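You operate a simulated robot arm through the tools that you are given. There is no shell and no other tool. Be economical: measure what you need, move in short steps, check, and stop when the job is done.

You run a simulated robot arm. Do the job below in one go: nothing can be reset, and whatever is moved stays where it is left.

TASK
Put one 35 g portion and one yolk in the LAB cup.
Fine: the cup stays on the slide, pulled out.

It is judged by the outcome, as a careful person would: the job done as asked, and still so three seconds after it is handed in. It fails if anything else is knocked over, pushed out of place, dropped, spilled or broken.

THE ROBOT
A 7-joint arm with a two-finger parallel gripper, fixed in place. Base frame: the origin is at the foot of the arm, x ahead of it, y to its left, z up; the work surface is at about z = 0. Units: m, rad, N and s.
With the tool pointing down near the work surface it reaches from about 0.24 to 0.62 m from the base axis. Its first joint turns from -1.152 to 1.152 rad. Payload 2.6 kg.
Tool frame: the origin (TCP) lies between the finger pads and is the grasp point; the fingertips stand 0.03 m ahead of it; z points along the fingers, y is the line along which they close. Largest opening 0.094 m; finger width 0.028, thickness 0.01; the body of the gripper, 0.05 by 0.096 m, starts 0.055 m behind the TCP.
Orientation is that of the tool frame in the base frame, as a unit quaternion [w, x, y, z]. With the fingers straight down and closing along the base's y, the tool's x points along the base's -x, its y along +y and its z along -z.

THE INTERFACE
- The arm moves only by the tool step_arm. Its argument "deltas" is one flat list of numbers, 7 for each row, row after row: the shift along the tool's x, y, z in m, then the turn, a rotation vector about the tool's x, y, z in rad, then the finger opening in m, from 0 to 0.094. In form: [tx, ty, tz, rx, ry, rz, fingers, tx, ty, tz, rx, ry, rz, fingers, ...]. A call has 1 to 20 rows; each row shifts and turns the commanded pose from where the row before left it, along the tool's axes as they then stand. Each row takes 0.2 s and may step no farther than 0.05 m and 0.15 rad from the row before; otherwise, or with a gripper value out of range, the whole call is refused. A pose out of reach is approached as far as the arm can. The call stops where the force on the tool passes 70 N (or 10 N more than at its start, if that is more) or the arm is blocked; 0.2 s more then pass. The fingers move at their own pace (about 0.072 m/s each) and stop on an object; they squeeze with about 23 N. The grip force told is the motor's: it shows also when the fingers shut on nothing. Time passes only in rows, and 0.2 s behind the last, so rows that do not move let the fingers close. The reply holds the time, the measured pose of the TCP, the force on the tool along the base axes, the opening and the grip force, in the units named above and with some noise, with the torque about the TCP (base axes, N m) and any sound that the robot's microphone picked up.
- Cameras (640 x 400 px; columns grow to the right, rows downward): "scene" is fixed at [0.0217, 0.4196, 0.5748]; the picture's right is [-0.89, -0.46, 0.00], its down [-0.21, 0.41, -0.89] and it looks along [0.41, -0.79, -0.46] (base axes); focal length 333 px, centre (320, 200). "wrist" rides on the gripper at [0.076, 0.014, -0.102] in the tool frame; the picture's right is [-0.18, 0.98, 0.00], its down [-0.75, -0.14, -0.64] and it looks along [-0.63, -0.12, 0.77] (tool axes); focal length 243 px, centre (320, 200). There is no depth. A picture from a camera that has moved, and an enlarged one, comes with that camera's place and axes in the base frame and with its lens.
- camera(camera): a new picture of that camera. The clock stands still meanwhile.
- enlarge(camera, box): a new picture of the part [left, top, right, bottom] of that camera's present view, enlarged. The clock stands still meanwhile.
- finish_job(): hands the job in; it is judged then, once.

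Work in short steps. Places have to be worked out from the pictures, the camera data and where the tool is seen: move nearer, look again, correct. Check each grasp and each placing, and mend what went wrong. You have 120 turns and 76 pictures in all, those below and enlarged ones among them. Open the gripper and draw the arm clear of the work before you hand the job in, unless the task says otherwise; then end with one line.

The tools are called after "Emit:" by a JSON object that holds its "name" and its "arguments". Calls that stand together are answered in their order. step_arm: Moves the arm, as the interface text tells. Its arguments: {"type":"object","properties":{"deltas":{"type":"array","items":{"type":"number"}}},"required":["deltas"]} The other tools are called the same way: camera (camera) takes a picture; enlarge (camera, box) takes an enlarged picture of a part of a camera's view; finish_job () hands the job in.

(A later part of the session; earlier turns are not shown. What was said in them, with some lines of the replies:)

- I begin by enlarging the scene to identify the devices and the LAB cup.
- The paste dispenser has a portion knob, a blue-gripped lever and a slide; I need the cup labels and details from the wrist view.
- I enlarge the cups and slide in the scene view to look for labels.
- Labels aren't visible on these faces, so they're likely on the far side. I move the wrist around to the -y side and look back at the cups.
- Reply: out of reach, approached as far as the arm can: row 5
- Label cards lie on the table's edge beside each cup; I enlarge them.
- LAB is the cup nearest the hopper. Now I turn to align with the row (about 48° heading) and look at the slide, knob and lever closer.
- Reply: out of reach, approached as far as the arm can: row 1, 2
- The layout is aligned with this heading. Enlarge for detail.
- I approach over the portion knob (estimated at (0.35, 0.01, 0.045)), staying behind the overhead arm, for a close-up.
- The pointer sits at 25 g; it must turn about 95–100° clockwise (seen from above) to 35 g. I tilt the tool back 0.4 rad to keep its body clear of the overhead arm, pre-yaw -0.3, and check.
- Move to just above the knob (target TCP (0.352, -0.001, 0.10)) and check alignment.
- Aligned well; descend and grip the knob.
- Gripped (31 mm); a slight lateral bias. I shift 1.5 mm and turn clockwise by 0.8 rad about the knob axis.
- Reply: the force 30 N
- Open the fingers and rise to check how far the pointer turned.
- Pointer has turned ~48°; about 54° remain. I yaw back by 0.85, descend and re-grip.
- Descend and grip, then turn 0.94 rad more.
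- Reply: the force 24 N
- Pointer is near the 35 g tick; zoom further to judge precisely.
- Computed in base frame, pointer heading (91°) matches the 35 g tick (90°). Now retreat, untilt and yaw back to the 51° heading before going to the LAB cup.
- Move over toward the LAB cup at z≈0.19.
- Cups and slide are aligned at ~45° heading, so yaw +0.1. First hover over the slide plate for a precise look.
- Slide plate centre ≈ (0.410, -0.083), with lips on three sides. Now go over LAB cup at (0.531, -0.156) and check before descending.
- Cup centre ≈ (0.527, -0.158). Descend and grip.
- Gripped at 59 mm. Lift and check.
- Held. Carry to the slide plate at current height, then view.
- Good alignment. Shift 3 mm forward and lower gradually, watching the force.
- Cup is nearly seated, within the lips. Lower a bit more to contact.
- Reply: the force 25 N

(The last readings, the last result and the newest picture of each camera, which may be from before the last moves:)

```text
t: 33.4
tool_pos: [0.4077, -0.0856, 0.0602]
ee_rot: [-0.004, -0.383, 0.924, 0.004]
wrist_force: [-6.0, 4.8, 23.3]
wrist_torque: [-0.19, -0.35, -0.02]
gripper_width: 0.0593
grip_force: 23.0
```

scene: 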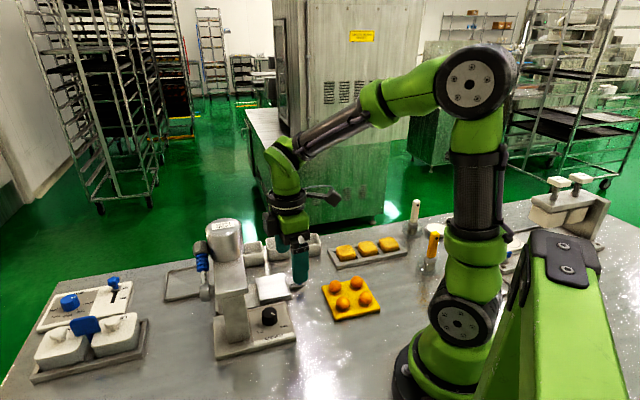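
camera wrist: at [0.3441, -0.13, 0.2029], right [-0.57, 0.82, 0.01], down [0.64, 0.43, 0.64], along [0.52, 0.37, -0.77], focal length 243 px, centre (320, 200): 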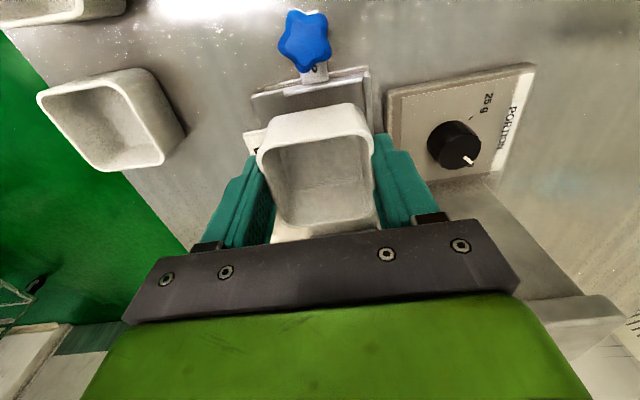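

Contact. Release slightly and rise straight up.

Emit:
{"name": "step_arm", "arguments": {"deltas": [0, 0, -0.002, 0, 0, 0, 0.07, 0, 0, 0, 0, 0, 0, 0.078, 0, 0, 0, 0, 0, 0, 0.078, 0, 0, -0.03, 0, 0, 0, 0.078, 0, 0, -0.04, 0, 0, 0, 0.078, 0, 0, 0, 0, 0, 0, 0.078]}}

Emit:
{"name": "camera", "arguments": {"camera": "wrist"}}

Emit:
{"name": "enlarge", "arguments": {"camera": "scene", "box": [180, 210, 330, 350]}}

```text
t: 34.8
tool_pos: [0.4066, -0.0834, 0.1292]
ee_rot: [-0.006, -0.384, 0.923, 0.004]
wrist_force: [-0.5, -0.7, 0.0]
wrist_torque: [0.03, 0.0, 0.01]
gripper_width: 0.078
grip_force: 0.1
```

```text
35 pictures are left
camera wrist: at [0.3449, -0.1278, 0.2326], right [-0.57, 0.82, 0.01], down [0.64, 0.43, 0.64], along [0.52, 0.37, -0.77], focal length 243 px, centre (320, 200)
```

wrist: 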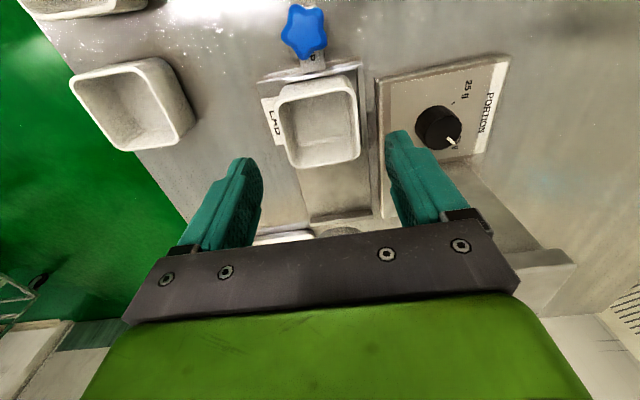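

```text
2.86 times, centred on (255, 280) of scene
camera zoom: at [0.0217, 0.4196, 0.5748], right [-0.89, -0.46, 0.0], down [-0.21, 0.41, -0.89], along [0.41, -0.79, -0.46], focal length 951 px, centre (506, -29)
```

zoom: 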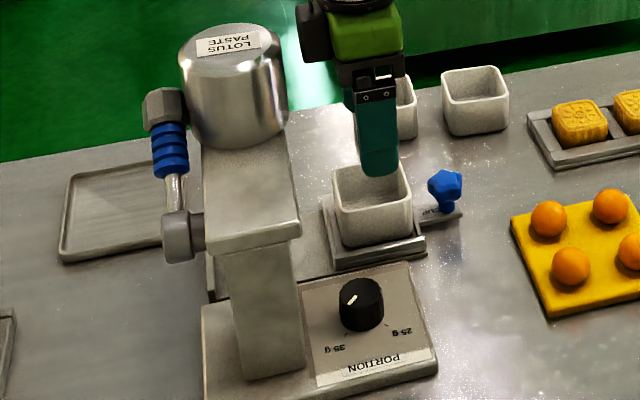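

Cup sits squarely in the pocket. Next, the slide's blue knob at about (0.36, -0.12): I move back above it and tilt 0.4 so the hand will clear the hopper when pushing in.

Emit:
{"name": "step_arm", "arguments": {"deltas": [0.035, 0, -0.01, 0, 0, 0, 0.06, 0.034, 0, -0.01, 0, 0, 0, 0.06, 0, 0, 0, 0, -0.1, 0, 0.06, 0, 0, 0, 0, -0.1, 0, 0.06, 0, 0, 0, 0, -0.1, 0, 0.06, 0, 0, 0, 0, -0.1, 0, 0.06, 0, 0, 0, 0, 0, 0, 0.06]}}

Emit:
{"name": "camera", "arguments": {"camera": "wrist"}}

```text
t: 36.4
tool_pos: [0.3602, -0.1342, 0.1492]
ee_rot: [0.178, -0.375, 0.906, 0.08]
wrist_force: [-0.1, 0.1, 0.2]
wrist_torque: [-0.03, 0.0, 0.0]
gripper_width: 0.0599
grip_force: 0.0
```

```text
33 pictures are left
camera wrist: at [0.2739, -0.2018, 0.2152], right [-0.58, 0.81, 0.08], down [0.42, 0.21, 0.88], along [0.7, 0.54, -0.47], focal length 243 px, centre (320, 200)
```

wrist: 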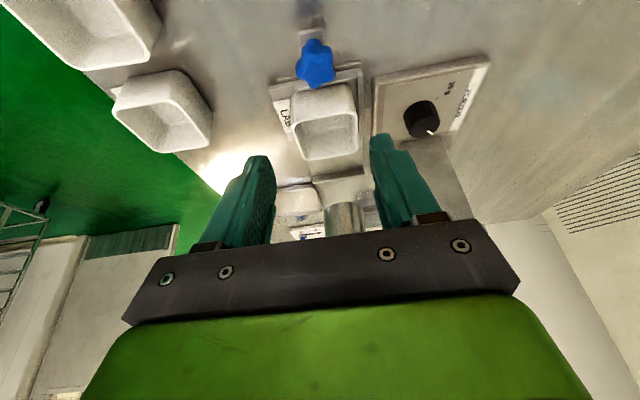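

Emit:
{"name": "step_arm", "arguments": {"deltas": [0.0113, 0.0036, 0.0245, 0, 0, 0, 0.06, 0.0113, 0.0036, 0.0245, 0, 0, 0, 0.06, 0, 0, 0, 0, 0, 0, 0.06]}}

Emit:
{"name": "camera", "arguments": {"camera": "wrist"}}

Emit:
{"name": "enlarge", "arguments": {"camera": "scene", "box": [230, 220, 340, 330]}}

```text
t: 37.2
tool_pos: [0.354, -0.1315, 0.0931]
ee_rot: [0.179, -0.374, 0.907, 0.08]
wrist_force: [-0.4, -0.3, 1.3]
wrist_torque: [0.0, 0.0, 0.02]
gripper_width: 0.0601
grip_force: 0.0
```

```text
32 pictures are left
camera wrist: at [0.2673, -0.1987, 0.1604], right [-0.57, 0.81, 0.08], down [0.42, 0.21, 0.88], along [0.7, 0.54, -0.47], focal length 243 px, centre (320, 200)
```

wrist: 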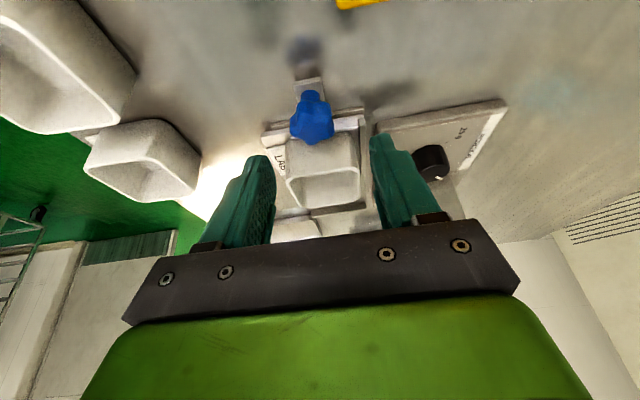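

```text
3.64 times, centred on (285, 275) of scene
camera zoom: at [0.0217, 0.4196, 0.5748], right [-0.89, -0.46, 0.0], down [-0.21, 0.41, -0.89], along [0.41, -0.79, -0.46], focal length 1211 px, centre (447, -73)
```

zoom: 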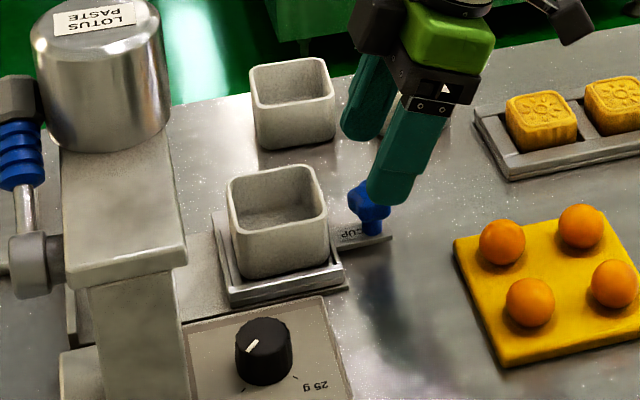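

Triangulated, the knob is at (0.366, -0.126, 0.032). Lower and grip it.

Emit:
{"name": "step_arm", "arguments": {"deltas": [0.0056, -0.0026, 0.0186, 0, 0, 0, 0.06, 0.0056, -0.0026, 0.0186, 0, 0, 0, 0.06, 0, 0, 0, 0, 0, 0, 0.03, 0, 0, 0, 0, 0, 0, 0.01, 0, 0, 0, 0, 0, 0, 0.01]}}

Emit:
{"name": "camera", "arguments": {"camera": "wrist"}}

```text
t: 38.4
tool_pos: [0.3579, -0.1295, 0.0545]
ee_rot: [0.178, -0.375, 0.906, 0.083]
wrist_force: [-11.1, 10.3, 1.1]
wrist_torque: [0.01, -0.52, 0.02]
gripper_width: 0.0281
grip_force: 45.1
```

```text
30 pictures are left
camera wrist: at [0.2722, -0.1978, 0.1214], right [-0.58, 0.81, 0.09], down [0.43, 0.21, 0.88], along [0.7, 0.54, -0.47], focal length 243 px, centre (320, 200)
```

wrist: 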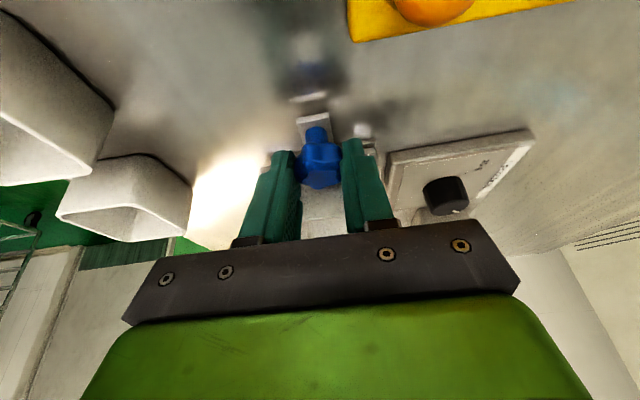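

Gripped. Centre the fingers and push the slide inward 5 cm gently.

Emit:
{"name": "step_arm", "arguments": {"deltas": [0, 0.0015, 0, 0, 0, 0, 0.01, -0.0046, 0, 0.0019, 0, 0, 0, 0.01, -0.0092, 0, 0.0039, 0, 0, 0, 0.01, -0.0092, 0, 0.0039, 0, 0, 0, 0.01, -0.0092, 0, 0.0039, 0, 0, 0, 0.01, -0.0092, 0, 0.0039, 0, 0, 0, 0.01, -0.0046, 0, 0.0019, 0, 0, 0, 0.01, 0, 0, 0, 0, 0, 0, 0.01]}}

Emit:
{"name": "enlarge", "arguments": {"camera": "scene", "box": [180, 200, 330, 340]}}

```text
t: 40.2
tool_pos: [0.3928, -0.0952, 0.0543]
ee_rot: [0.179, -0.374, 0.906, 0.079]
wrist_force: [5.6, -5.1, -18.0]
wrist_torque: [-0.8, 0.05, -0.15]
gripper_width: 0.028
grip_force: 44.6
```

```text
2.86 times, centred on (255, 270) of scene
camera zoom: at [0.0218, 0.4196, 0.5748], right [-0.89, -0.46, 0.0], down [-0.21, 0.41, -0.89], along [0.41, -0.79, -0.46], focal length 951 px, centre (506, 0)
```

zoom: 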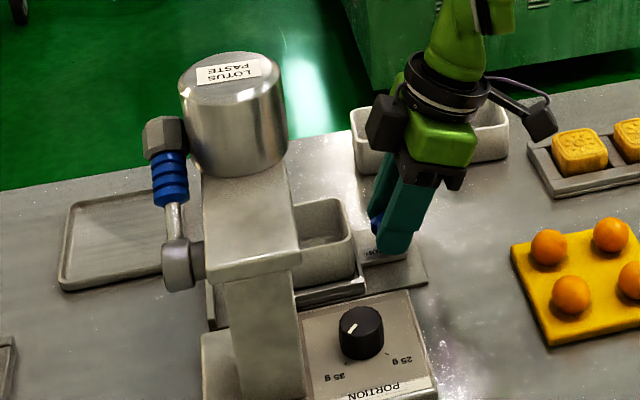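

Slide and cup move together. Continue pushing toward the end stop.

Emit:
{"name": "step_arm", "arguments": {"deltas": [-0.0046, 0, 0.0019, 0, 0, 0, 0.01, -0.0092, 0, 0.0039, 0, 0, 0, 0.01, -0.0092, 0, 0.0039, 0, 0, 0, 0.01, -0.0092, 0, 0.0039, 0, 0, 0, 0.01, 0, 0, 0, 0, 0, 0, 0.01]}}

Emit:
{"name": "enlarge", "arguments": {"camera": "scene", "box": [180, 200, 330, 340]}}

```text
t: 41.4
tool_pos: [0.4167, -0.0706, 0.0545]
ee_rot: [0.177, -0.375, 0.906, 0.081]
wrist_force: [5.5, -4.1, -25.9]
wrist_torque: [-0.21, -0.86, -0.01]
gripper_width: 0.0285
grip_force: 45.4
```

```text
2.86 times, centred on (255, 270) of scene
camera zoom: at [0.0219, 0.4196, 0.5748], right [-0.89, -0.46, 0.0], down [-0.21, 0.41, -0.89], along [0.41, -0.79, -0.46], focal length 951 px, centre (506, 0)
```

zoom: 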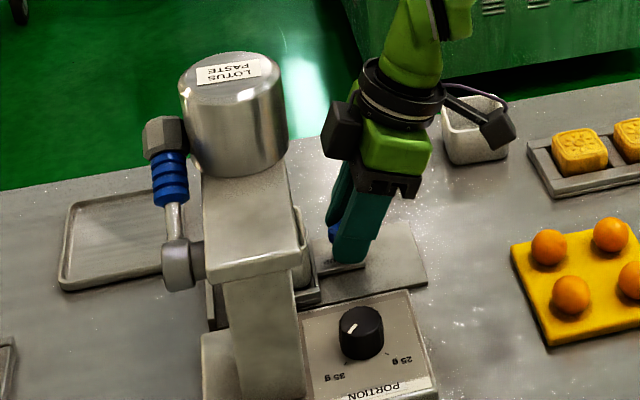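

Emit:
{"name": "step_arm", "arguments": {"deltas": [-0.0046, 0, 0.0019, 0, 0, 0, 0.01, -0.0046, 0, 0.0019, 0, 0, 0, 0.01, -0.0046, 0, 0.0019, 0, 0, 0, 0.01, 0, 0, 0, 0, 0, 0, 0.01]}}

```text
t: 42.4
tool_pos: [0.4267, -0.0621, 0.0544]
ee_rot: [0.175, -0.372, 0.908, 0.081]
wrist_force: [-44.2, -19.4, 10.8]
wrist_torque: [-0.85, 0.2, 0.2]
gripper_width: 0.0281
grip_force: 45.1
```

Resistance of ~48 N along the slide: the stop is reached after ~96 mm. Release and back off to view.

Emit:
{"name": "step_arm", "arguments": {"deltas": [0.002, 0, -0.001, 0, 0, 0, 0.05, 0, 0, 0, 0, 0, 0, 0.055, 0, 0, -0.03, 0, 0, 0, 0.055, 0, 0, -0.04, 0, 0, 0, 0.055, 0, 0, -0.04, 0, 0, 0, 0.055, 0, 0, 0, 0, 0, 0, 0.055]}}

Emit:
{"name": "camera", "arguments": {"camera": "wrist"}}

Emit:
{"name": "enlarge", "arguments": {"camera": "scene", "box": [150, 200, 310, 340]}}

```text
t: 43.8
tool_pos: [0.3971, -0.0908, 0.158]
ee_rot: [0.178, -0.375, 0.906, 0.081]
wrist_force: [1.0, 0.2, -0.5]
wrist_torque: [0.01, -0.02, -0.04]
gripper_width: 0.0551
grip_force: 0.1
```

```text
27 pictures are left
camera wrist: at [0.3108, -0.1586, 0.2251], right [-0.58, 0.81, 0.08], down [0.43, 0.21, 0.88], along [0.7, 0.54, -0.47], focal length 243 px, centre (320, 200)
```

wrist: 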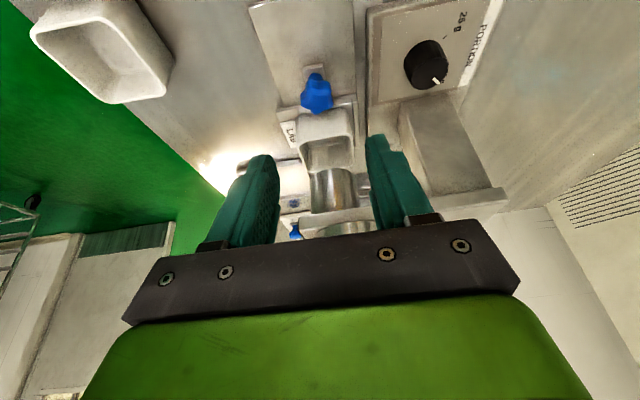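

```text
2.86 times, centred on (230, 270) of scene
camera zoom: at [0.0217, 0.4196, 0.5748], right [-0.89, -0.46, 0.0], down [-0.21, 0.41, -0.89], along [0.41, -0.79, -0.46], focal length 951 px, centre (577, 0)
```

zoom: 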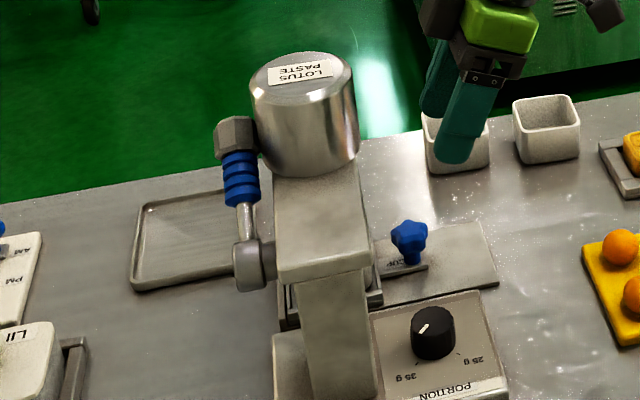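

Cup is under the spout. Now rise, untilt, and go look at the lever from above.

Emit:
{"name": "step_arm", "arguments": {"deltas": [-0.0165, 0, -0.0397, 0, 0, 0, 0.055, -0.0165, 0, -0.0397, 0, 0, 0, 0.055, -0.0165, 0, -0.0397, 0, 0, 0, 0.055, -0.0165, 0, -0.0397, 0, 0, 0, 0.055, 0, 0, 0, 0, 0.1, 0, 0.055, 0, 0, 0, 0, 0.1, 0, 0.055, 0, 0, 0, 0, 0.1, 0, 0.055, 0, 0, 0, 0, 0.1, 0, 0.055, -0.035, 0.019, 0, 0, 0, 0, 0.055, -0.035, 0.019, 0, 0, 0, 0, 0.055, -0.035, 0.019, 0, 0, 0, 0, 0.055, -0.035, 0.019, 0, 0, 0, 0, 0.055, 0, 0, 0, 0, 0, 0, 0.055]}}

Emit:
{"name": "camera", "arguments": {"camera": "wrist"}}

```text
t: 46.6
tool_pos: [0.4443, 0.0615, 0.3311]
ee_rot: [-0.005, -0.382, 0.924, 0.005]
wrist_force: [-0.1, 0.3, 1.1]
wrist_torque: [-0.01, -0.02, -0.02]
gripper_width: 0.0551
grip_force: 0.0
```

```text
25 pictures are left
camera wrist: at [0.3827, 0.0174, 0.4361], right [-0.57, 0.82, 0.01], down [0.64, 0.43, 0.64], along [0.52, 0.37, -0.77], focal length 243 px, centre (320, 200)
```

wrist: 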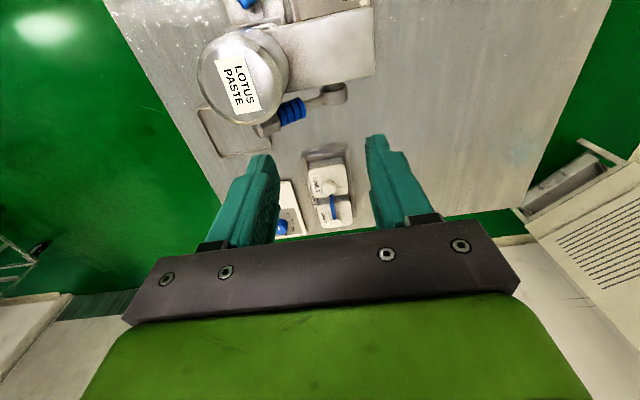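

Emit:
{"name": "enlarge", "arguments": {"camera": "wrist", "box": [190, 0, 390, 160]}}

```text
2.50 times, centred on (290, 80) of wrist
camera zoom: at [0.3827, 0.0174, 0.4361], right [-0.57, 0.82, 0.01], down [0.64, 0.43, 0.64], along [0.52, 0.37, -0.77], focal length 606 px, centre (395, 500)
```

zoom: 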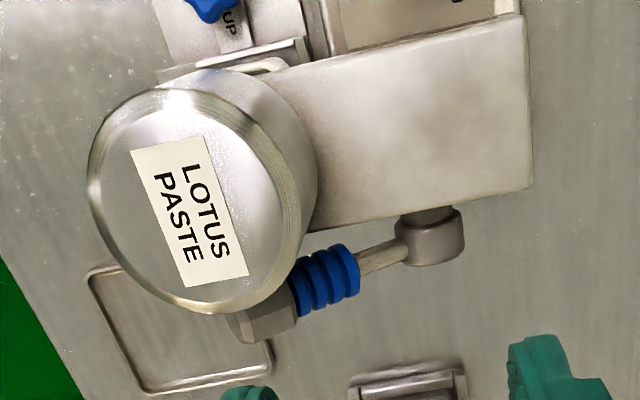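

Triangulating: lever pivot ≈ (0.442, 0.087, 0.126), cap ≈ (0.498, 0.034, 0.181), so it slopes up toward -n and should be pushed down. I'll yaw 90° clockwise with fingers wide open and use only the inner finger, keeping the body clear of the hopper.

Emit:
{"name": "step_arm", "arguments": {"deltas": [0, 0, 0, 0, 0, 0.143, 0.094, 0, 0, 0, 0, 0, 0.143, 0.094, 0, 0, 0, 0, 0, 0.143, 0.094, 0, 0, 0, 0, 0, 0.143, 0.094, 0, 0, 0, 0, 0, 0.143, 0.094, 0, 0, 0, 0, 0, 0.143, 0.094, 0, 0, 0, 0, 0, 0.143, 0.094, 0, 0, 0, 0, 0, 0.143, 0.094, 0, 0, 0, 0, 0, 0.143, 0.094, 0, 0, 0, 0, 0, 0.143, 0.094, 0, 0, 0, 0, 0, 0.14, 0.094, -0.016, 0.034, 0.02, 0, 0, 0, 0.092, -0.016, 0.034, 0.02, 0, 0, 0, 0.092, 0, 0, 0.02, 0, 0, 0, 0.092, 0, 0, 0, 0, 0, 0, 0.092]}}

Emit:
{"name": "camera", "arguments": {"camera": "wrist"}}

Emit:
{"name": "enlarge", "arguments": {"camera": "scene", "box": [140, 140, 300, 300]}}

```text
t: 49.8
tool_pos: [0.5151, 0.0859, 0.2677]
ee_rot: [-0.007, 0.381, 0.924, 0.0]
wrist_force: [-0.7, 0.4, -0.1]
wrist_torque: [0.01, 0.03, -0.03]
gripper_width: 0.0919
grip_force: 0.1
```

```text
23 pictures are left
camera wrist: at [0.4726, 0.1508, 0.3726], right [0.82, 0.57, -0.01], down [0.44, -0.63, 0.63], along [0.35, -0.53, -0.77], focal length 243 px, centre (320, 200)
```

wrist: 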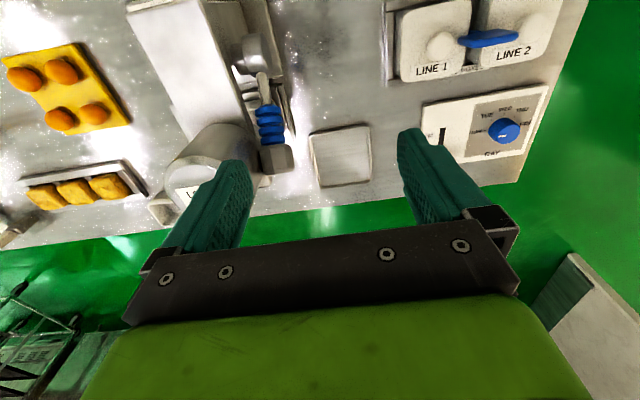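

```text
2.50 times, centred on (220, 220) of scene
camera zoom: at [0.0218, 0.4196, 0.5748], right [-0.89, -0.46, 0.0], down [-0.21, 0.41, -0.89], along [0.41, -0.79, -0.46], focal length 832 px, centre (570, 150)
```

zoom: 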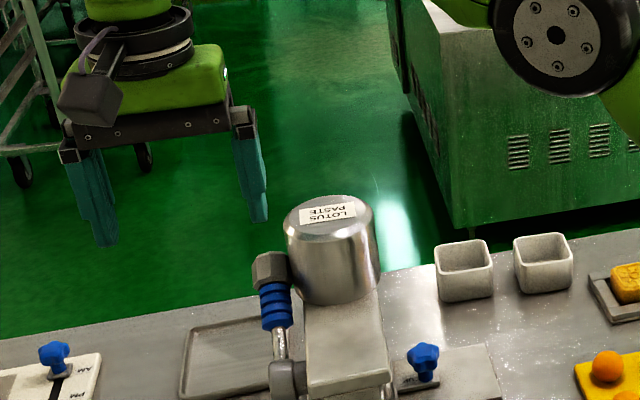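

The lever's blue grip is at (0.480, 0.051, 0.158), exactly under the inner finger. Descend to contact slowly.

Emit:
{"name": "step_arm", "arguments": {"deltas": [0, 0.001, 0.03, 0, 0, 0, 0.092, 0, 0, 0.02, 0, 0, 0, 0.092, 0, 0, 0.008, 0, 0, 0, 0.092, 0, 0, 0.008, 0, 0, 0, 0.092, 0, 0, 0, 0, 0, 0, 0.092]}}

Emit:
{"name": "enlarge", "arguments": {"camera": "scene", "box": [140, 160, 300, 320]}}

```text
t: 51.0
tool_pos: [0.5148, 0.0863, 0.2029]
ee_rot: [-0.007, 0.381, 0.924, -0.001]
wrist_force: [0.3, 1.3, -0.6]
wrist_torque: [0.0, 0.05, -0.04]
gripper_width: 0.0921
grip_force: 0.0
```

```text
2.50 times, centred on (220, 240) of scene
camera zoom: at [0.0217, 0.4196, 0.5748], right [-0.89, -0.46, 0.0], down [-0.21, 0.41, -0.89], along [0.41, -0.79, -0.46], focal length 832 px, centre (570, 100)
```

zoom: 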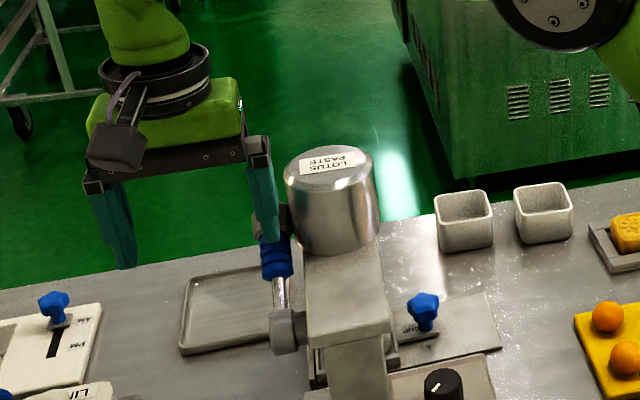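

Finger is at the grip. Push down in steps.

Emit:
{"name": "step_arm", "arguments": {"deltas": [0, 0, 0.008, 0, 0, 0, 0.092, 0, 0, 0.008, 0, 0, 0, 0.092, 0, 0, 0.008, 0, 0, 0, 0.092, 0, 0, 0, 0, 0, 0, 0.092]}}

Emit:
{"name": "enlarge", "arguments": {"camera": "scene", "box": [140, 180, 300, 320]}}

```text
t: 52.0
tool_pos: [0.5156, 0.089, 0.1783]
ee_rot: [-0.007, 0.382, 0.924, -0.001]
wrist_force: [0.5, -0.4, 3.9]
wrist_torque: [-0.16, 0.11, 0.02]
gripper_width: 0.0918
grip_force: 0.1
```

```text
2.86 times, centred on (220, 250) of scene
camera zoom: at [0.0217, 0.4196, 0.5748], right [-0.89, -0.46, 0.0], down [-0.21, 0.41, -0.89], along [0.41, -0.79, -0.46], focal length 951 px, centre (606, 57)
```

zoom: 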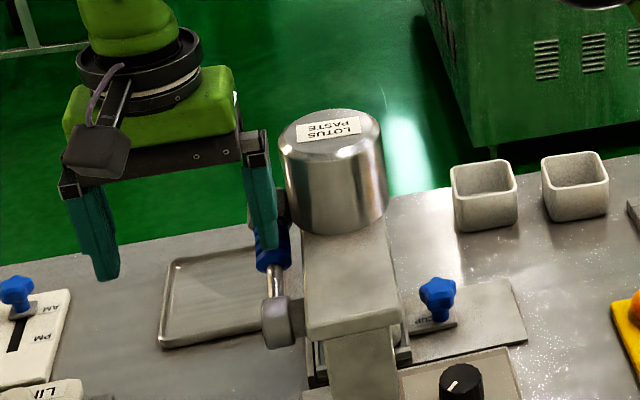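

Lever moves down with ~4 N. Continue.

Emit:
{"name": "step_arm", "arguments": {"deltas": [0, 0, 0.01, 0, 0, 0, 0.092, 0, 0, 0.01, 0, 0, 0, 0.092, 0, 0, 0.01, 0, 0, 0, 0.092, 0, 0, 0.01, 0, 0, 0, 0.092, 0, 0, 0, 0, 0, 0, 0.092]}}

Emit:
{"name": "enlarge", "arguments": {"camera": "scene", "box": [140, 180, 300, 320]}}

```text
t: 53.2
tool_pos: [0.5174, 0.0874, 0.1471]
ee_rot: [0.002, 0.383, 0.924, 0.003]
wrist_force: [-8.1, -11.4, 66.6]
wrist_torque: [-2.11, 3.29, 0.24]
gripper_width: 0.0942
grip_force: 2.2
```

```text
2.86 times, centred on (220, 250) of scene
camera zoom: at [0.0213, 0.4196, 0.5749], right [-0.89, -0.46, 0.0], down [-0.21, 0.41, -0.89], along [0.41, -0.79, -0.46], focal length 951 px, centre (606, 57)
```

zoom: 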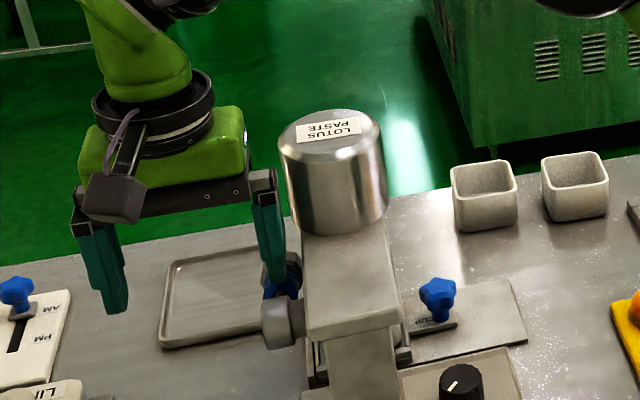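

The lever reached its lower stop (66 N through the inner finger). Raise off and look at the result.

Emit:
{"name": "step_arm", "arguments": {"deltas": [0, 0, -0.01, 0, 0, 0, 0.092, 0, 0, -0.03, 0, 0, 0, 0.092, 0, 0, -0.04, 0, 0, 0, 0.092, 0, 0, -0.04, 0, 0, 0, 0.092, 0, 0, 0, 0, 0, 0, 0.092]}}

Emit:
{"name": "enlarge", "arguments": {"camera": "scene", "box": [140, 180, 300, 340]}}

```text
t: 54.4
tool_pos: [0.5102, 0.0858, 0.2577]
ee_rot: [-0.006, 0.382, 0.924, -0.001]
wrist_force: [0.1, 0.1, 0.2]
wrist_torque: [0.0, 0.02, -0.01]
gripper_width: 0.092
grip_force: 0.0
```

```text
2.50 times, centred on (220, 260) of scene
camera zoom: at [0.0217, 0.4196, 0.5748], right [-0.89, -0.46, 0.0], down [-0.21, 0.41, -0.89], along [0.41, -0.79, -0.46], focal length 832 px, centre (570, 50)
```

zoom: 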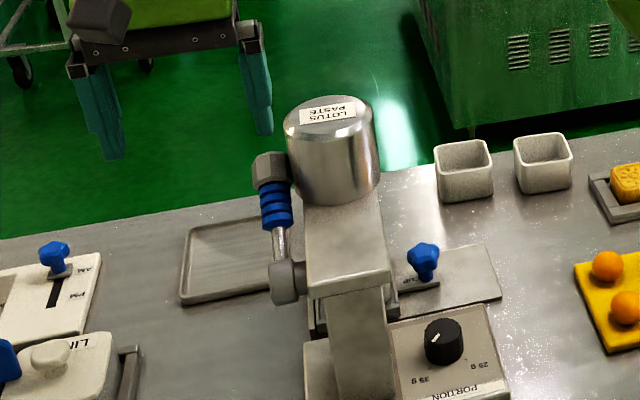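

The lever sprang back. Return over the hopper at safe height to the slide-knob side.

Emit:
{"name": "step_arm", "arguments": {"deltas": [0, 0, -0.04, 0, 0, 0, 0.055, 0, 0, -0.035, 0, 0, 0, 0.055, 0, 0, 0, 0, 0, -0.143, 0.055, 0, 0, 0, 0, 0, -0.143, 0.055, 0, 0, 0, 0, 0, -0.143, 0.055, 0, 0, 0, 0, 0, -0.143, 0.055, 0, 0, 0, 0, 0, -0.143, 0.055, 0, 0, 0, 0, 0, -0.143, 0.055, 0, 0, 0, 0, 0, -0.143, 0.055, 0, 0, 0, 0, 0, -0.143, 0.055, 0, 0, 0, 0, 0, -0.143, 0.055, 0, 0, 0, 0, 0, -0.143, 0.055, 0, 0, 0, 0, 0, -0.14, 0.055, 0.041, -0.009, 0, 0, 0, 0, 0.055, 0.041, -0.009, 0, 0, 0, 0, 0.055, 0.041, -0.009, 0, 0, 0, 0, 0.055, 0.041, -0.009, 0, 0, 0, 0, 0.055, 0.041, -0.009, 0, 0, 0, 0, 0.055, 0, 0, 0, 0, 0, 0, 0.055]}}

Emit:
{"name": "step_arm", "arguments": {"deltas": [0, 0, 0, 0, -0.1, 0, 0.055, 0, 0, 0, 0, -0.1, 0, 0.055, 0, 0, 0, 0, -0.1, 0, 0.055, 0, 0, 0, 0, -0.1, 0, 0.055, 0.0165, 0, 0.0397, 0, 0, 0, 0.055, 0.0165, 0, 0.0397, 0, 0, 0, 0.055, 0.0165, 0, 0.0397, 0, 0, 0, 0.055, 0.0165, 0, 0.0397, 0, 0, 0, 0.055, 0, 0, 0, 0, 0, 0, 0.055]}}

Emit:
{"name": "camera", "arguments": {"camera": "wrist"}}

```text
t: 58.4
tool_pos: [0.4048, -0.0931, 0.3337]
ee_rot: [-0.005, -0.383, 0.924, 0.004]
wrist_force: [-0.3, -0.3, 0.9]
wrist_torque: [0.01, 0.01, 0.0]
gripper_width: 0.0551
grip_force: 0.1
```

```text
t: 60.4
tool_pos: [0.3981, -0.0909, 0.1593]
ee_rot: [0.179, -0.375, 0.906, 0.081]
wrist_force: [1.1, -0.5, -0.3]
wrist_torque: [0.01, -0.02, -0.04]
gripper_width: 0.0548
grip_force: 0.1
```

```text
17 pictures are left
camera wrist: at [0.3124, -0.1577, 0.227], right [-0.58, 0.81, 0.08], down [0.42, 0.21, 0.88], along [0.7, 0.54, -0.47], focal length 243 px, centre (320, 200)
```

wrist: 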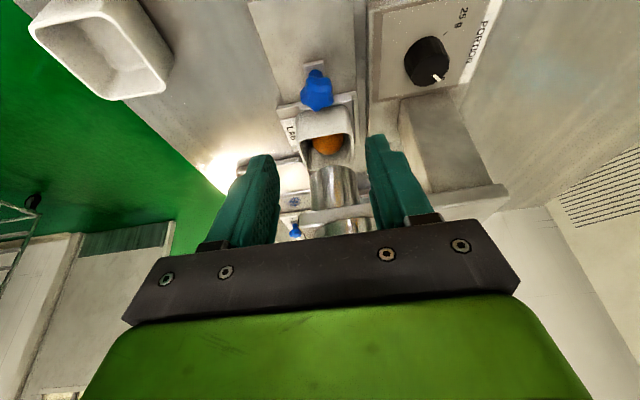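

A paste portion is in the cup. Go back down along the tool axis onto the slide knob and grip.

Emit:
{"name": "step_arm", "arguments": {"deltas": [0.001, 0, 0.036, 0, 0, 0, 0.055, 0.0015, -0.0006, 0.037, 0, 0, 0, 0.055, 0.002, -0.0006, 0.037, 0, 0, 0, 0.055, 0, 0, 0, 0, 0, 0, 0.03, 0, 0, 0, 0, 0, 0, 0.01, 0, 0, 0, 0, 0, 0, 0.01]}}

```text
t: 61.8
tool_pos: [0.428, -0.0624, 0.0588]
ee_rot: [0.177, -0.376, 0.906, 0.082]
wrist_force: [-8.2, 7.6, -2.5]
wrist_torque: [0.04, -0.46, -0.16]
gripper_width: 0.0284
grip_force: 45.0
```

Gripped (28 mm). Pull the slide out ~96 mm smoothly.

Emit:
{"name": "step_arm", "arguments": {"deltas": [0.002, 0.001, -0.0008, 0, 0, 0, 0.01, 0.0046, 0, -0.0019, 0, 0, 0, 0.01, 0.0092, 0, -0.0039, 0, 0, 0, 0.01, 0.0092, 0, -0.0039, 0, 0, 0, 0.01, 0.0092, 0, -0.0039, 0, 0, 0, 0.01, 0.0092, 0, -0.0039, 0, 0, 0, 0.01, 0.0092, 0, -0.0039, 0, 0, 0, 0.01, 0.0092, 0, -0.0039, 0, 0, 0, 0.01, 0.0092, 0, -0.0039, 0, 0, 0, 0.01, 0.0092, 0, -0.0039, 0, 0, 0, 0.01, 0.0046, 0, -0.0019, 0, 0, 0, 0.01, 0, 0, 0, 0, 0, 0, 0.01]}}

Emit:
{"name": "enlarge", "arguments": {"camera": "scene", "box": [180, 200, 330, 340]}}

```text
t: 64.4
tool_pos: [0.3643, -0.1256, 0.0597]
ee_rot: [0.179, -0.375, 0.906, 0.08]
wrist_force: [-10.4, 8.5, 12.8]
wrist_torque: [0.1, -0.18, 0.08]
gripper_width: 0.028
grip_force: 45.2
```

```text
2.86 times, centred on (255, 270) of scene
camera zoom: at [0.0217, 0.4197, 0.5748], right [-0.89, -0.46, 0.0], down [-0.21, 0.41, -0.89], along [0.41, -0.79, -0.46], focal length 951 px, centre (506, 0)
```

zoom: 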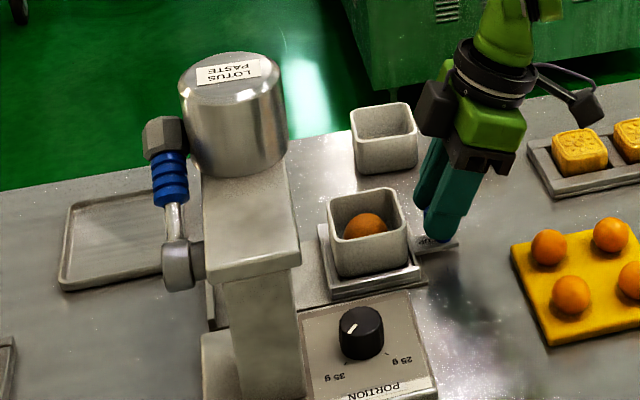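

Nearly out; pull the last ~8 mm to the stop, then release.

Emit:
{"name": "step_arm", "arguments": {"deltas": [0.0037, 0, -0.0016, 0, 0, 0, 0.01, 0.0037, 0, -0.0016, 0, 0, 0, 0.01, 0, 0, 0, 0, 0, 0, 0.01]}}

```text
t: 65.2
tool_pos: [0.3619, -0.1275, 0.0594]
ee_rot: [0.181, -0.379, 0.904, 0.083]
wrist_force: [25.8, 28.0, -7.3]
wrist_torque: [0.76, -0.91, -0.07]
gripper_width: 0.0282
grip_force: 44.8
```

At the outer stop. Release, retreat, untilt, and hover over the nearest yolk (≈(0.273, -0.141)).

Emit:
{"name": "step_arm", "arguments": {"deltas": [-0.002, 0, 0.001, 0, 0, 0, 0.05, 0, 0, 0, 0, 0, 0, 0.06, 0, 0, -0.02, 0, 0, 0, 0.06, 0, 0, -0.03, 0, 0, 0, 0.06, 0, 0, -0.04, 0, 0, 0, 0.06, 0, 0, 0, 0, 0.1, 0, 0.06, 0, 0, 0, 0, 0.1, 0, 0.06, 0, 0, 0, 0, 0.1, 0, 0.06, 0, 0, 0, 0, 0.1, 0, 0.06, 0.02, 0.026, 0, 0, 0, 0, 0.05, 0.02, 0.026, 0, 0, 0, 0, 0.05, 0, 0, 0, 0, 0, 0, 0.05]}}

Emit:
{"name": "camera", "arguments": {"camera": "wrist"}}

```text
t: 67.8
tool_pos: [0.2715, -0.1465, 0.1429]
ee_rot: [-0.006, -0.384, 0.923, 0.004]
wrist_force: [0.0, 1.0, 0.3]
wrist_torque: [0.01, 0.03, -0.01]
gripper_width: 0.0502
grip_force: 0.1
```

```text
15 pictures are left
camera wrist: at [0.2086, -0.1885, 0.2478], right [-0.57, 0.82, 0.01], down [0.64, 0.43, 0.64], along [0.52, 0.37, -0.77], focal length 243 px, centre (320, 200)
```

wrist: 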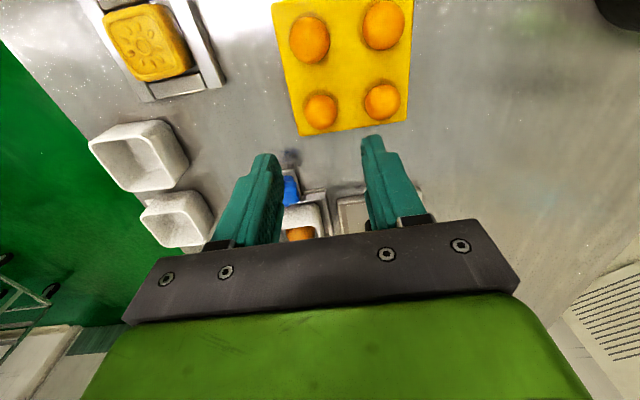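

Yolk at (0.272, -0.141), matching both views. Descend over it.

Emit:
{"name": "step_arm", "arguments": {"deltas": [-0.0042, 0.0035, 0.03, 0, 0, 0, 0.05, 0, 0, 0.03, 0, 0, 0, 0.05, 0, 0, 0, 0, 0, 0, 0.05]}}

Emit:
{"name": "camera", "arguments": {"camera": "wrist"}}

```text
t: 68.6
tool_pos: [0.2702, -0.1409, 0.0846]
ee_rot: [-0.005, -0.384, 0.923, 0.005]
wrist_force: [-0.3, -0.9, 0.2]
wrist_torque: [0.0, 0.01, 0.01]
gripper_width: 0.0501
grip_force: 0.0
```

```text
14 pictures are left
camera wrist: at [0.2076, -0.184, 0.1888], right [-0.57, 0.82, 0.01], down [0.64, 0.43, 0.64], along [0.52, 0.37, -0.77], focal length 243 px, centre (320, 200)
```

wrist: 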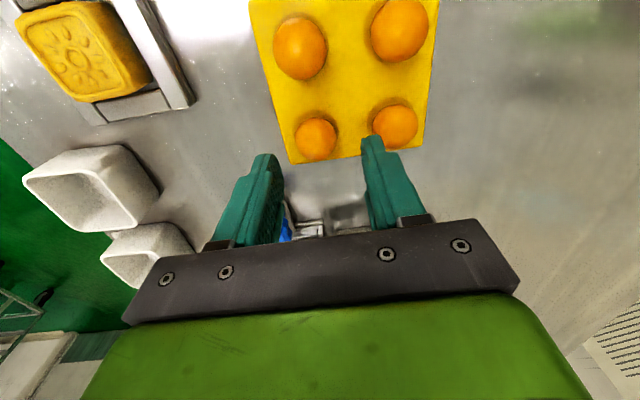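

Emit:
{"name": "step_arm", "arguments": {"deltas": [-0.0025, 0.0, 0.02, 0, 0, 0, 0.05, 0, 0, 0.015, 0, 0, 0, 0.05, 0, 0, 0.004, 0, 0, 0, 0.05, 0, 0, 0, 0, 0, 0, 0.04, 0, 0, 0, 0, 0, 0, 0.028, 0, 0, 0, 0, 0, 0, 0.026]}}

```text
t: 70.0
tool_pos: [0.2708, -0.141, 0.045]
ee_rot: [-0.005, -0.383, 0.924, 0.004]
wrist_force: [0.1, -0.5, 0.5]
wrist_torque: [0.01, 0.0, 0.01]
gripper_width: 0.0283
grip_force: 6.6
```

Emit:
{"name": "step_arm", "arguments": {"deltas": [0, 0, 0, 0, 0, 0, 0.024, 0, 0, -0.02, 0, 0, 0, 0.024, 0, 0, -0.03, 0, 0, 0, 0.024, 0, 0, -0.03, 0, 0, 0, 0.024, 0, 0, 0, 0, 0, 0, 0.024]}}

Emit:
{"name": "camera", "arguments": {"camera": "wrist"}}

```text
t: 71.2
tool_pos: [0.2729, -0.1387, 0.1264]
ee_rot: [-0.005, -0.384, 0.923, 0.004]
wrist_force: [0.2, -0.1, 0.3]
wrist_torque: [0.01, -0.01, 0.02]
gripper_width: 0.0267
grip_force: 23.6
```

```text
13 pictures are left
camera wrist: at [0.2101, -0.1821, 0.2301], right [-0.57, 0.82, 0.01], down [0.64, 0.43, 0.64], along [0.52, 0.37, -0.77], focal length 243 px, centre (320, 200)
```

wrist: 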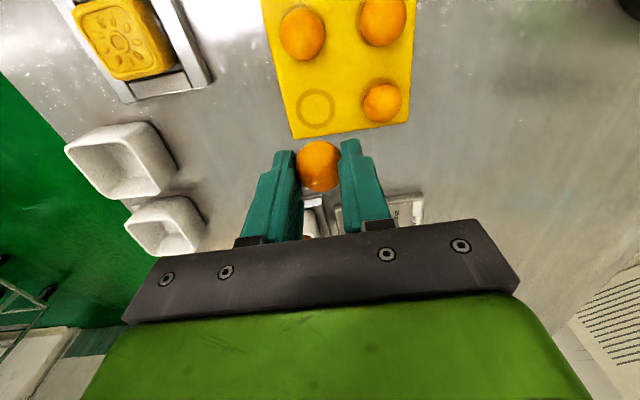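

Yolk held securely. Carry it to just above the cup and look inside.

Emit:
{"name": "step_arm", "arguments": {"deltas": [-0.032, -0.0145, -0.005, 0, 0, 0, 0.024, -0.032, -0.0145, 0, 0, 0, 0, 0.024, -0.032, -0.0145, 0, 0, 0, 0, 0.024, -0.03, -0.0145, 0, 0, 0, 0, 0.024, 0, 0, 0, 0, 0, 0, 0.024]}}

Emit:
{"name": "enlarge", "arguments": {"camera": "wrist", "box": [230, 0, 400, 230]}}

Emit:
{"name": "enlarge", "arguments": {"camera": "scene", "box": [230, 220, 330, 310]}}

```text
t: 72.4
tool_pos: [0.4013, -0.0926, 0.1278]
ee_rot: [-0.005, -0.382, 0.924, 0.004]
wrist_force: [0.5, -0.4, -0.4]
wrist_torque: [-0.03, -0.01, -0.03]
gripper_width: 0.0261
grip_force: 23.1
```

```text
1.74 times, centred on (315, 115) of wrist
camera zoom: at [0.3396, -0.1352, 0.2314], right [-0.57, 0.82, 0.01], down [0.64, 0.43, 0.64], along [0.52, 0.37, -0.77], focal length 422 px, centre (329, 348)
```

zoom: 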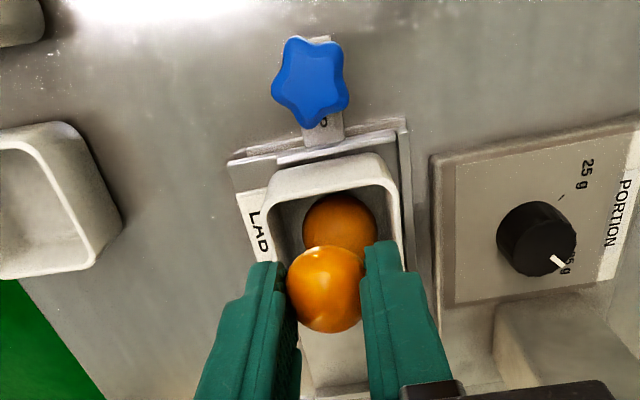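

```text
4.44 times, centred on (280, 265) of scene
camera zoom: at [0.0218, 0.4196, 0.5748], right [-0.89, -0.46, 0.0], down [-0.21, 0.41, -0.89], along [0.41, -0.79, -0.46], focal length 1480 px, centre (498, -89)
```

zoom: 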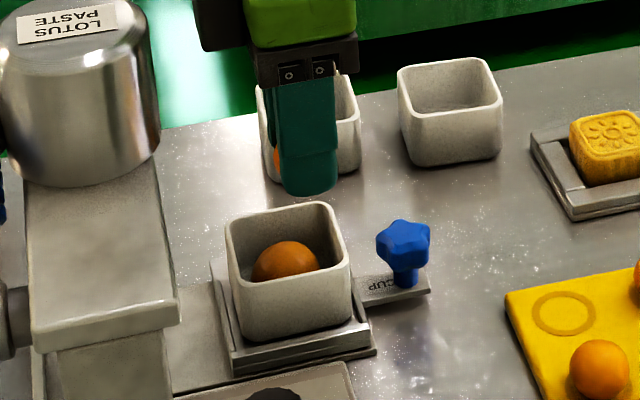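

The paste ball fills the cup's middle (centre ≈ (0.408, -0.078)). I'll set the yolk into the -s/+n corner beside it: shift and lower until the tips are just above the rim.

Emit:
{"name": "step_arm", "arguments": {"deltas": [-0.003, 0.015, 0.01, 0, 0, 0, 0.024, 0, 0, 0.02, 0, 0, 0, 0.024, 0, 0, 0.006, 0, 0, 0, 0.024, 0, 0, 0, 0, 0, 0, 0.024]}}

Emit:
{"name": "enlarge", "arguments": {"camera": "wrist", "box": [240, 60, 400, 240]}}

Emit:
{"name": "enlarge", "arguments": {"camera": "scene", "box": [240, 230, 320, 310]}}

```text
t: 73.4
tool_pos: [0.3922, -0.0792, 0.0911]
ee_rot: [-0.005, -0.383, 0.924, 0.004]
wrist_force: [0.1, -0.1, 0.6]
wrist_torque: [-0.01, -0.03, 0.0]
gripper_width: 0.0262
grip_force: 22.9
```

```text
2.22 times, centred on (320, 150) of wrist
camera zoom: at [0.3302, -0.1221, 0.1952], right [-0.57, 0.82, 0.01], down [0.64, 0.43, 0.64], along [0.52, 0.37, -0.77], focal length 539 px, centre (320, 311)
```

zoom: 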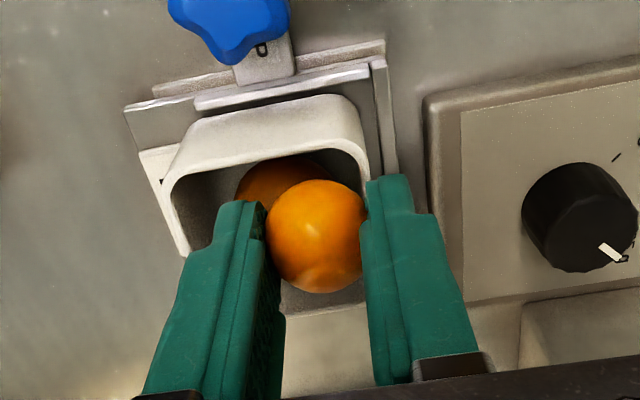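

```text
5.00 times, centred on (280, 270) of scene
camera zoom: at [0.0217, 0.4196, 0.5748], right [-0.89, -0.46, 0.0], down [-0.21, 0.41, -0.89], along [0.41, -0.79, -0.46], focal length 1665 px, centre (520, -150)
```

zoom: 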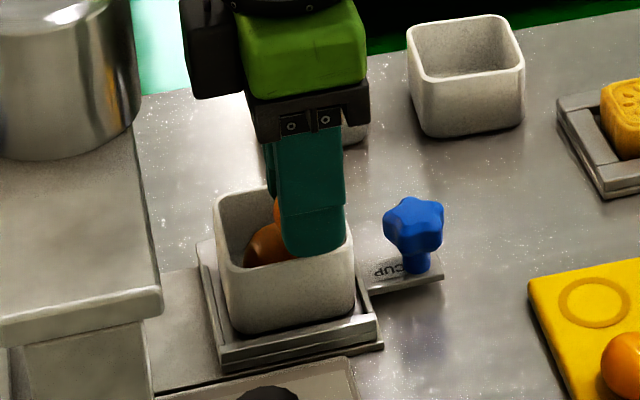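

Emit:
{"name": "step_arm", "arguments": {"deltas": [0, -0.0025, 0.003, 0, 0, 0, 0.024, 0, 0, 0.002, 0, 0, 0, 0.024, 0, 0, 0, 0, 0, 0, 0.024]}}

```text
t: 74.2
tool_pos: [0.3945, -0.0802, 0.0864]
ee_rot: [-0.005, -0.384, 0.923, 0.004]
wrist_force: [-0.7, 0.4, -0.4]
wrist_torque: [-0.01, 0.02, 0.0]
gripper_width: 0.0264
grip_force: 23.0
```

Emit:
{"name": "step_arm", "arguments": {"deltas": [0, 0, 0.002, 0, 0, 0, 0.024, 0, 0, 0.002, 0, 0, 0, 0.024, 0, 0, 0, 0, 0, 0, 0.024]}}

```text
t: 75.0
tool_pos: [0.3932, -0.0798, 0.0836]
ee_rot: [-0.004, -0.382, 0.924, 0.005]
wrist_force: [-1.0, 1.0, 10.6]
wrist_torque: [0.2, 0.11, -0.01]
gripper_width: 0.0266
grip_force: 23.2
```

Contact is the +n finger on the rim (torque offset). Raise 1.5 mm and release gently, then look.

Emit:
{"name": "step_arm", "arguments": {"deltas": [0, 0, -0.0025, 0, 0, 0, 0.026, 0, 0, 0, 0, 0, 0, 0.028, 0, 0, 0, 0, 0, 0, 0.03, 0, 0, 0, 0, 0, 0, 0.034, 0, 0, 0, 0, 0, 0, 0.038, 0, 0, 0, 0, 0, 0, 0.038]}}

Emit:
{"name": "enlarge", "arguments": {"camera": "wrist", "box": [240, 60, 400, 240]}}

```text
t: 76.4
tool_pos: [0.3947, -0.0802, 0.0846]
ee_rot: [-0.006, -0.383, 0.924, 0.005]
wrist_force: [0.7, 0.3, -0.5]
wrist_torque: [-0.03, -0.01, 0.0]
gripper_width: 0.038
grip_force: 0.1
```

```text
2.22 times, centred on (320, 150) of wrist
camera zoom: at [0.3321, -0.1239, 0.1897], right [-0.57, 0.82, 0.01], down [0.64, 0.43, 0.64], along [0.52, 0.37, -0.77], focal length 539 px, centre (320, 311)
```

zoom: 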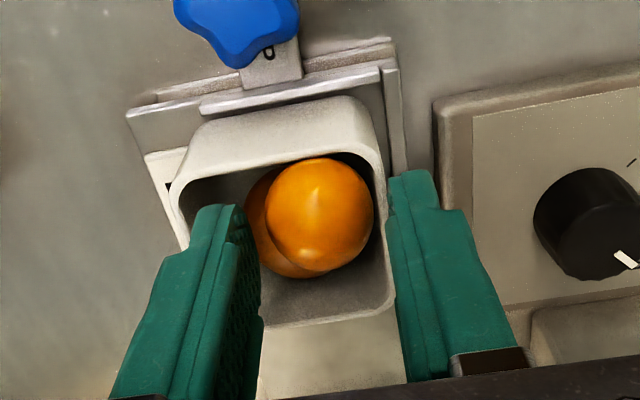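

The yolk settled in the cup corner. Raise slowly and inspect.

Emit:
{"name": "step_arm", "arguments": {"deltas": [0, 0, -0.01, 0, 0, 0, 0.045, 0, 0, -0.03, 0, 0, 0, 0.045, 0, 0, -0.04, 0, 0, 0, 0.045, 0.03, 0, -0.03, 0, 0, 0, 0.06, 0, 0, 0, 0, 0, 0, 0.06]}}

Emit:
{"name": "enlarge", "arguments": {"camera": "wrist", "box": [240, 60, 400, 220]}}

Emit:
{"name": "enlarge", "arguments": {"camera": "scene", "box": [240, 230, 320, 310]}}

```text
t: 77.6
tool_pos: [0.3714, -0.1002, 0.1975]
ee_rot: [-0.006, -0.384, 0.923, 0.004]
wrist_force: [0.0, -0.4, 0.2]
wrist_torque: [0.01, -0.02, 0.02]
gripper_width: 0.0604
grip_force: 0.0
```

```text
2.50 times, centred on (320, 140) of wrist
camera zoom: at [0.3093, -0.1436, 0.3014], right [-0.57, 0.82, 0.01], down [0.64, 0.43, 0.64], along [0.52, 0.37, -0.77], focal length 606 px, centre (320, 350)
```

zoom: 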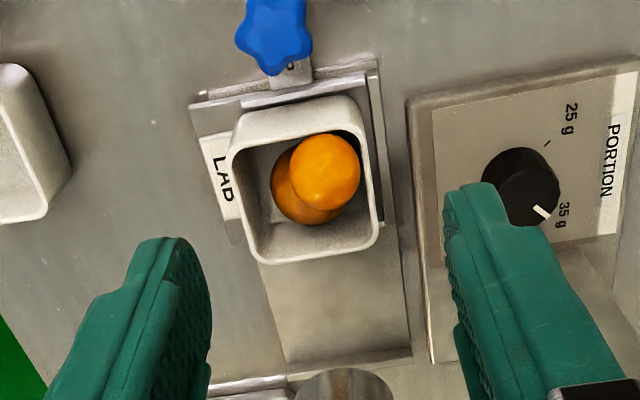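

```text
5.00 times, centred on (280, 270) of scene
camera zoom: at [0.0217, 0.4196, 0.5748], right [-0.89, -0.46, 0.0], down [-0.21, 0.41, -0.89], along [0.41, -0.79, -0.46], focal length 1665 px, centre (520, -150)
```

zoom: 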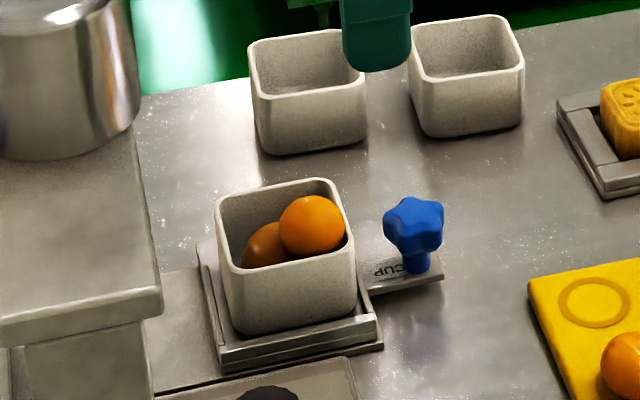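

Yolk rests in the corner against the paste. Draw the arm clear and confirm that it stays put.

Emit:
{"name": "step_arm", "arguments": {"deltas": [0.03, -0.02, -0.03, 0, 0, 0, 0.08, 0.03, -0.02, -0.03, 0, 0, 0, 0.094, 0.02, -0.02, -0.03, 0, 0, 0, 0.094, 0.02, 0, -0.03, 0, 0, 0, 0.094, 0, 0, 0, 0, 0, 0, 0.094, 0, 0, 0, 0, 0, 0, 0.094, 0, 0, 0, 0, 0, 0, 0.094, 0, 0, 0, 0, 0, 0, 0.094, 0, 0, 0, 0, 0, 0, 0.094]}}

Emit:
{"name": "camera", "arguments": {"camera": "scene"}}

Emit:
{"name": "enlarge", "arguments": {"camera": "scene", "box": [210, 220, 330, 340]}}

```text
t: 79.6
tool_pos: [0.3498, -0.2147, 0.3151]
ee_rot: [-0.005, -0.383, 0.924, 0.004]
wrist_force: [0.1, -0.2, 0.5]
wrist_torque: [0.03, 0.01, 0.02]
gripper_width: 0.094
grip_force: 0.1
```

```text
5 pictures are left
```

scene: 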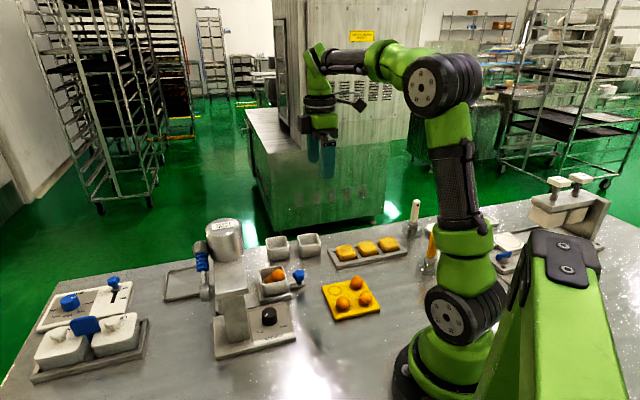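

```text
3.33 times, centred on (270, 280) of scene
camera zoom: at [0.0217, 0.4196, 0.5748], right [-0.89, -0.46, 0.0], down [-0.21, 0.41, -0.89], along [0.41, -0.79, -0.46], focal length 1110 px, centre (487, -67)
```

zoom: 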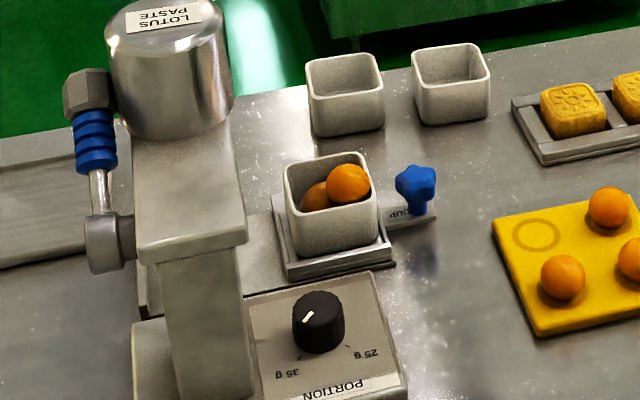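

Everything is stable and the arm is clear, so I hand the job in.

Emit:
{"name": "finish_job", "arguments": {}}

```text
The job is handed in.
```

The LAB cup holds one paste portion, dispensed with the knob set to 35 g, and one yolk, and it stands on the slide, pulled out. The yolk sits in a corner of the cup against the paste, slightly above the rim, and had not moved when I last looked; nothing else in view was disturbed.
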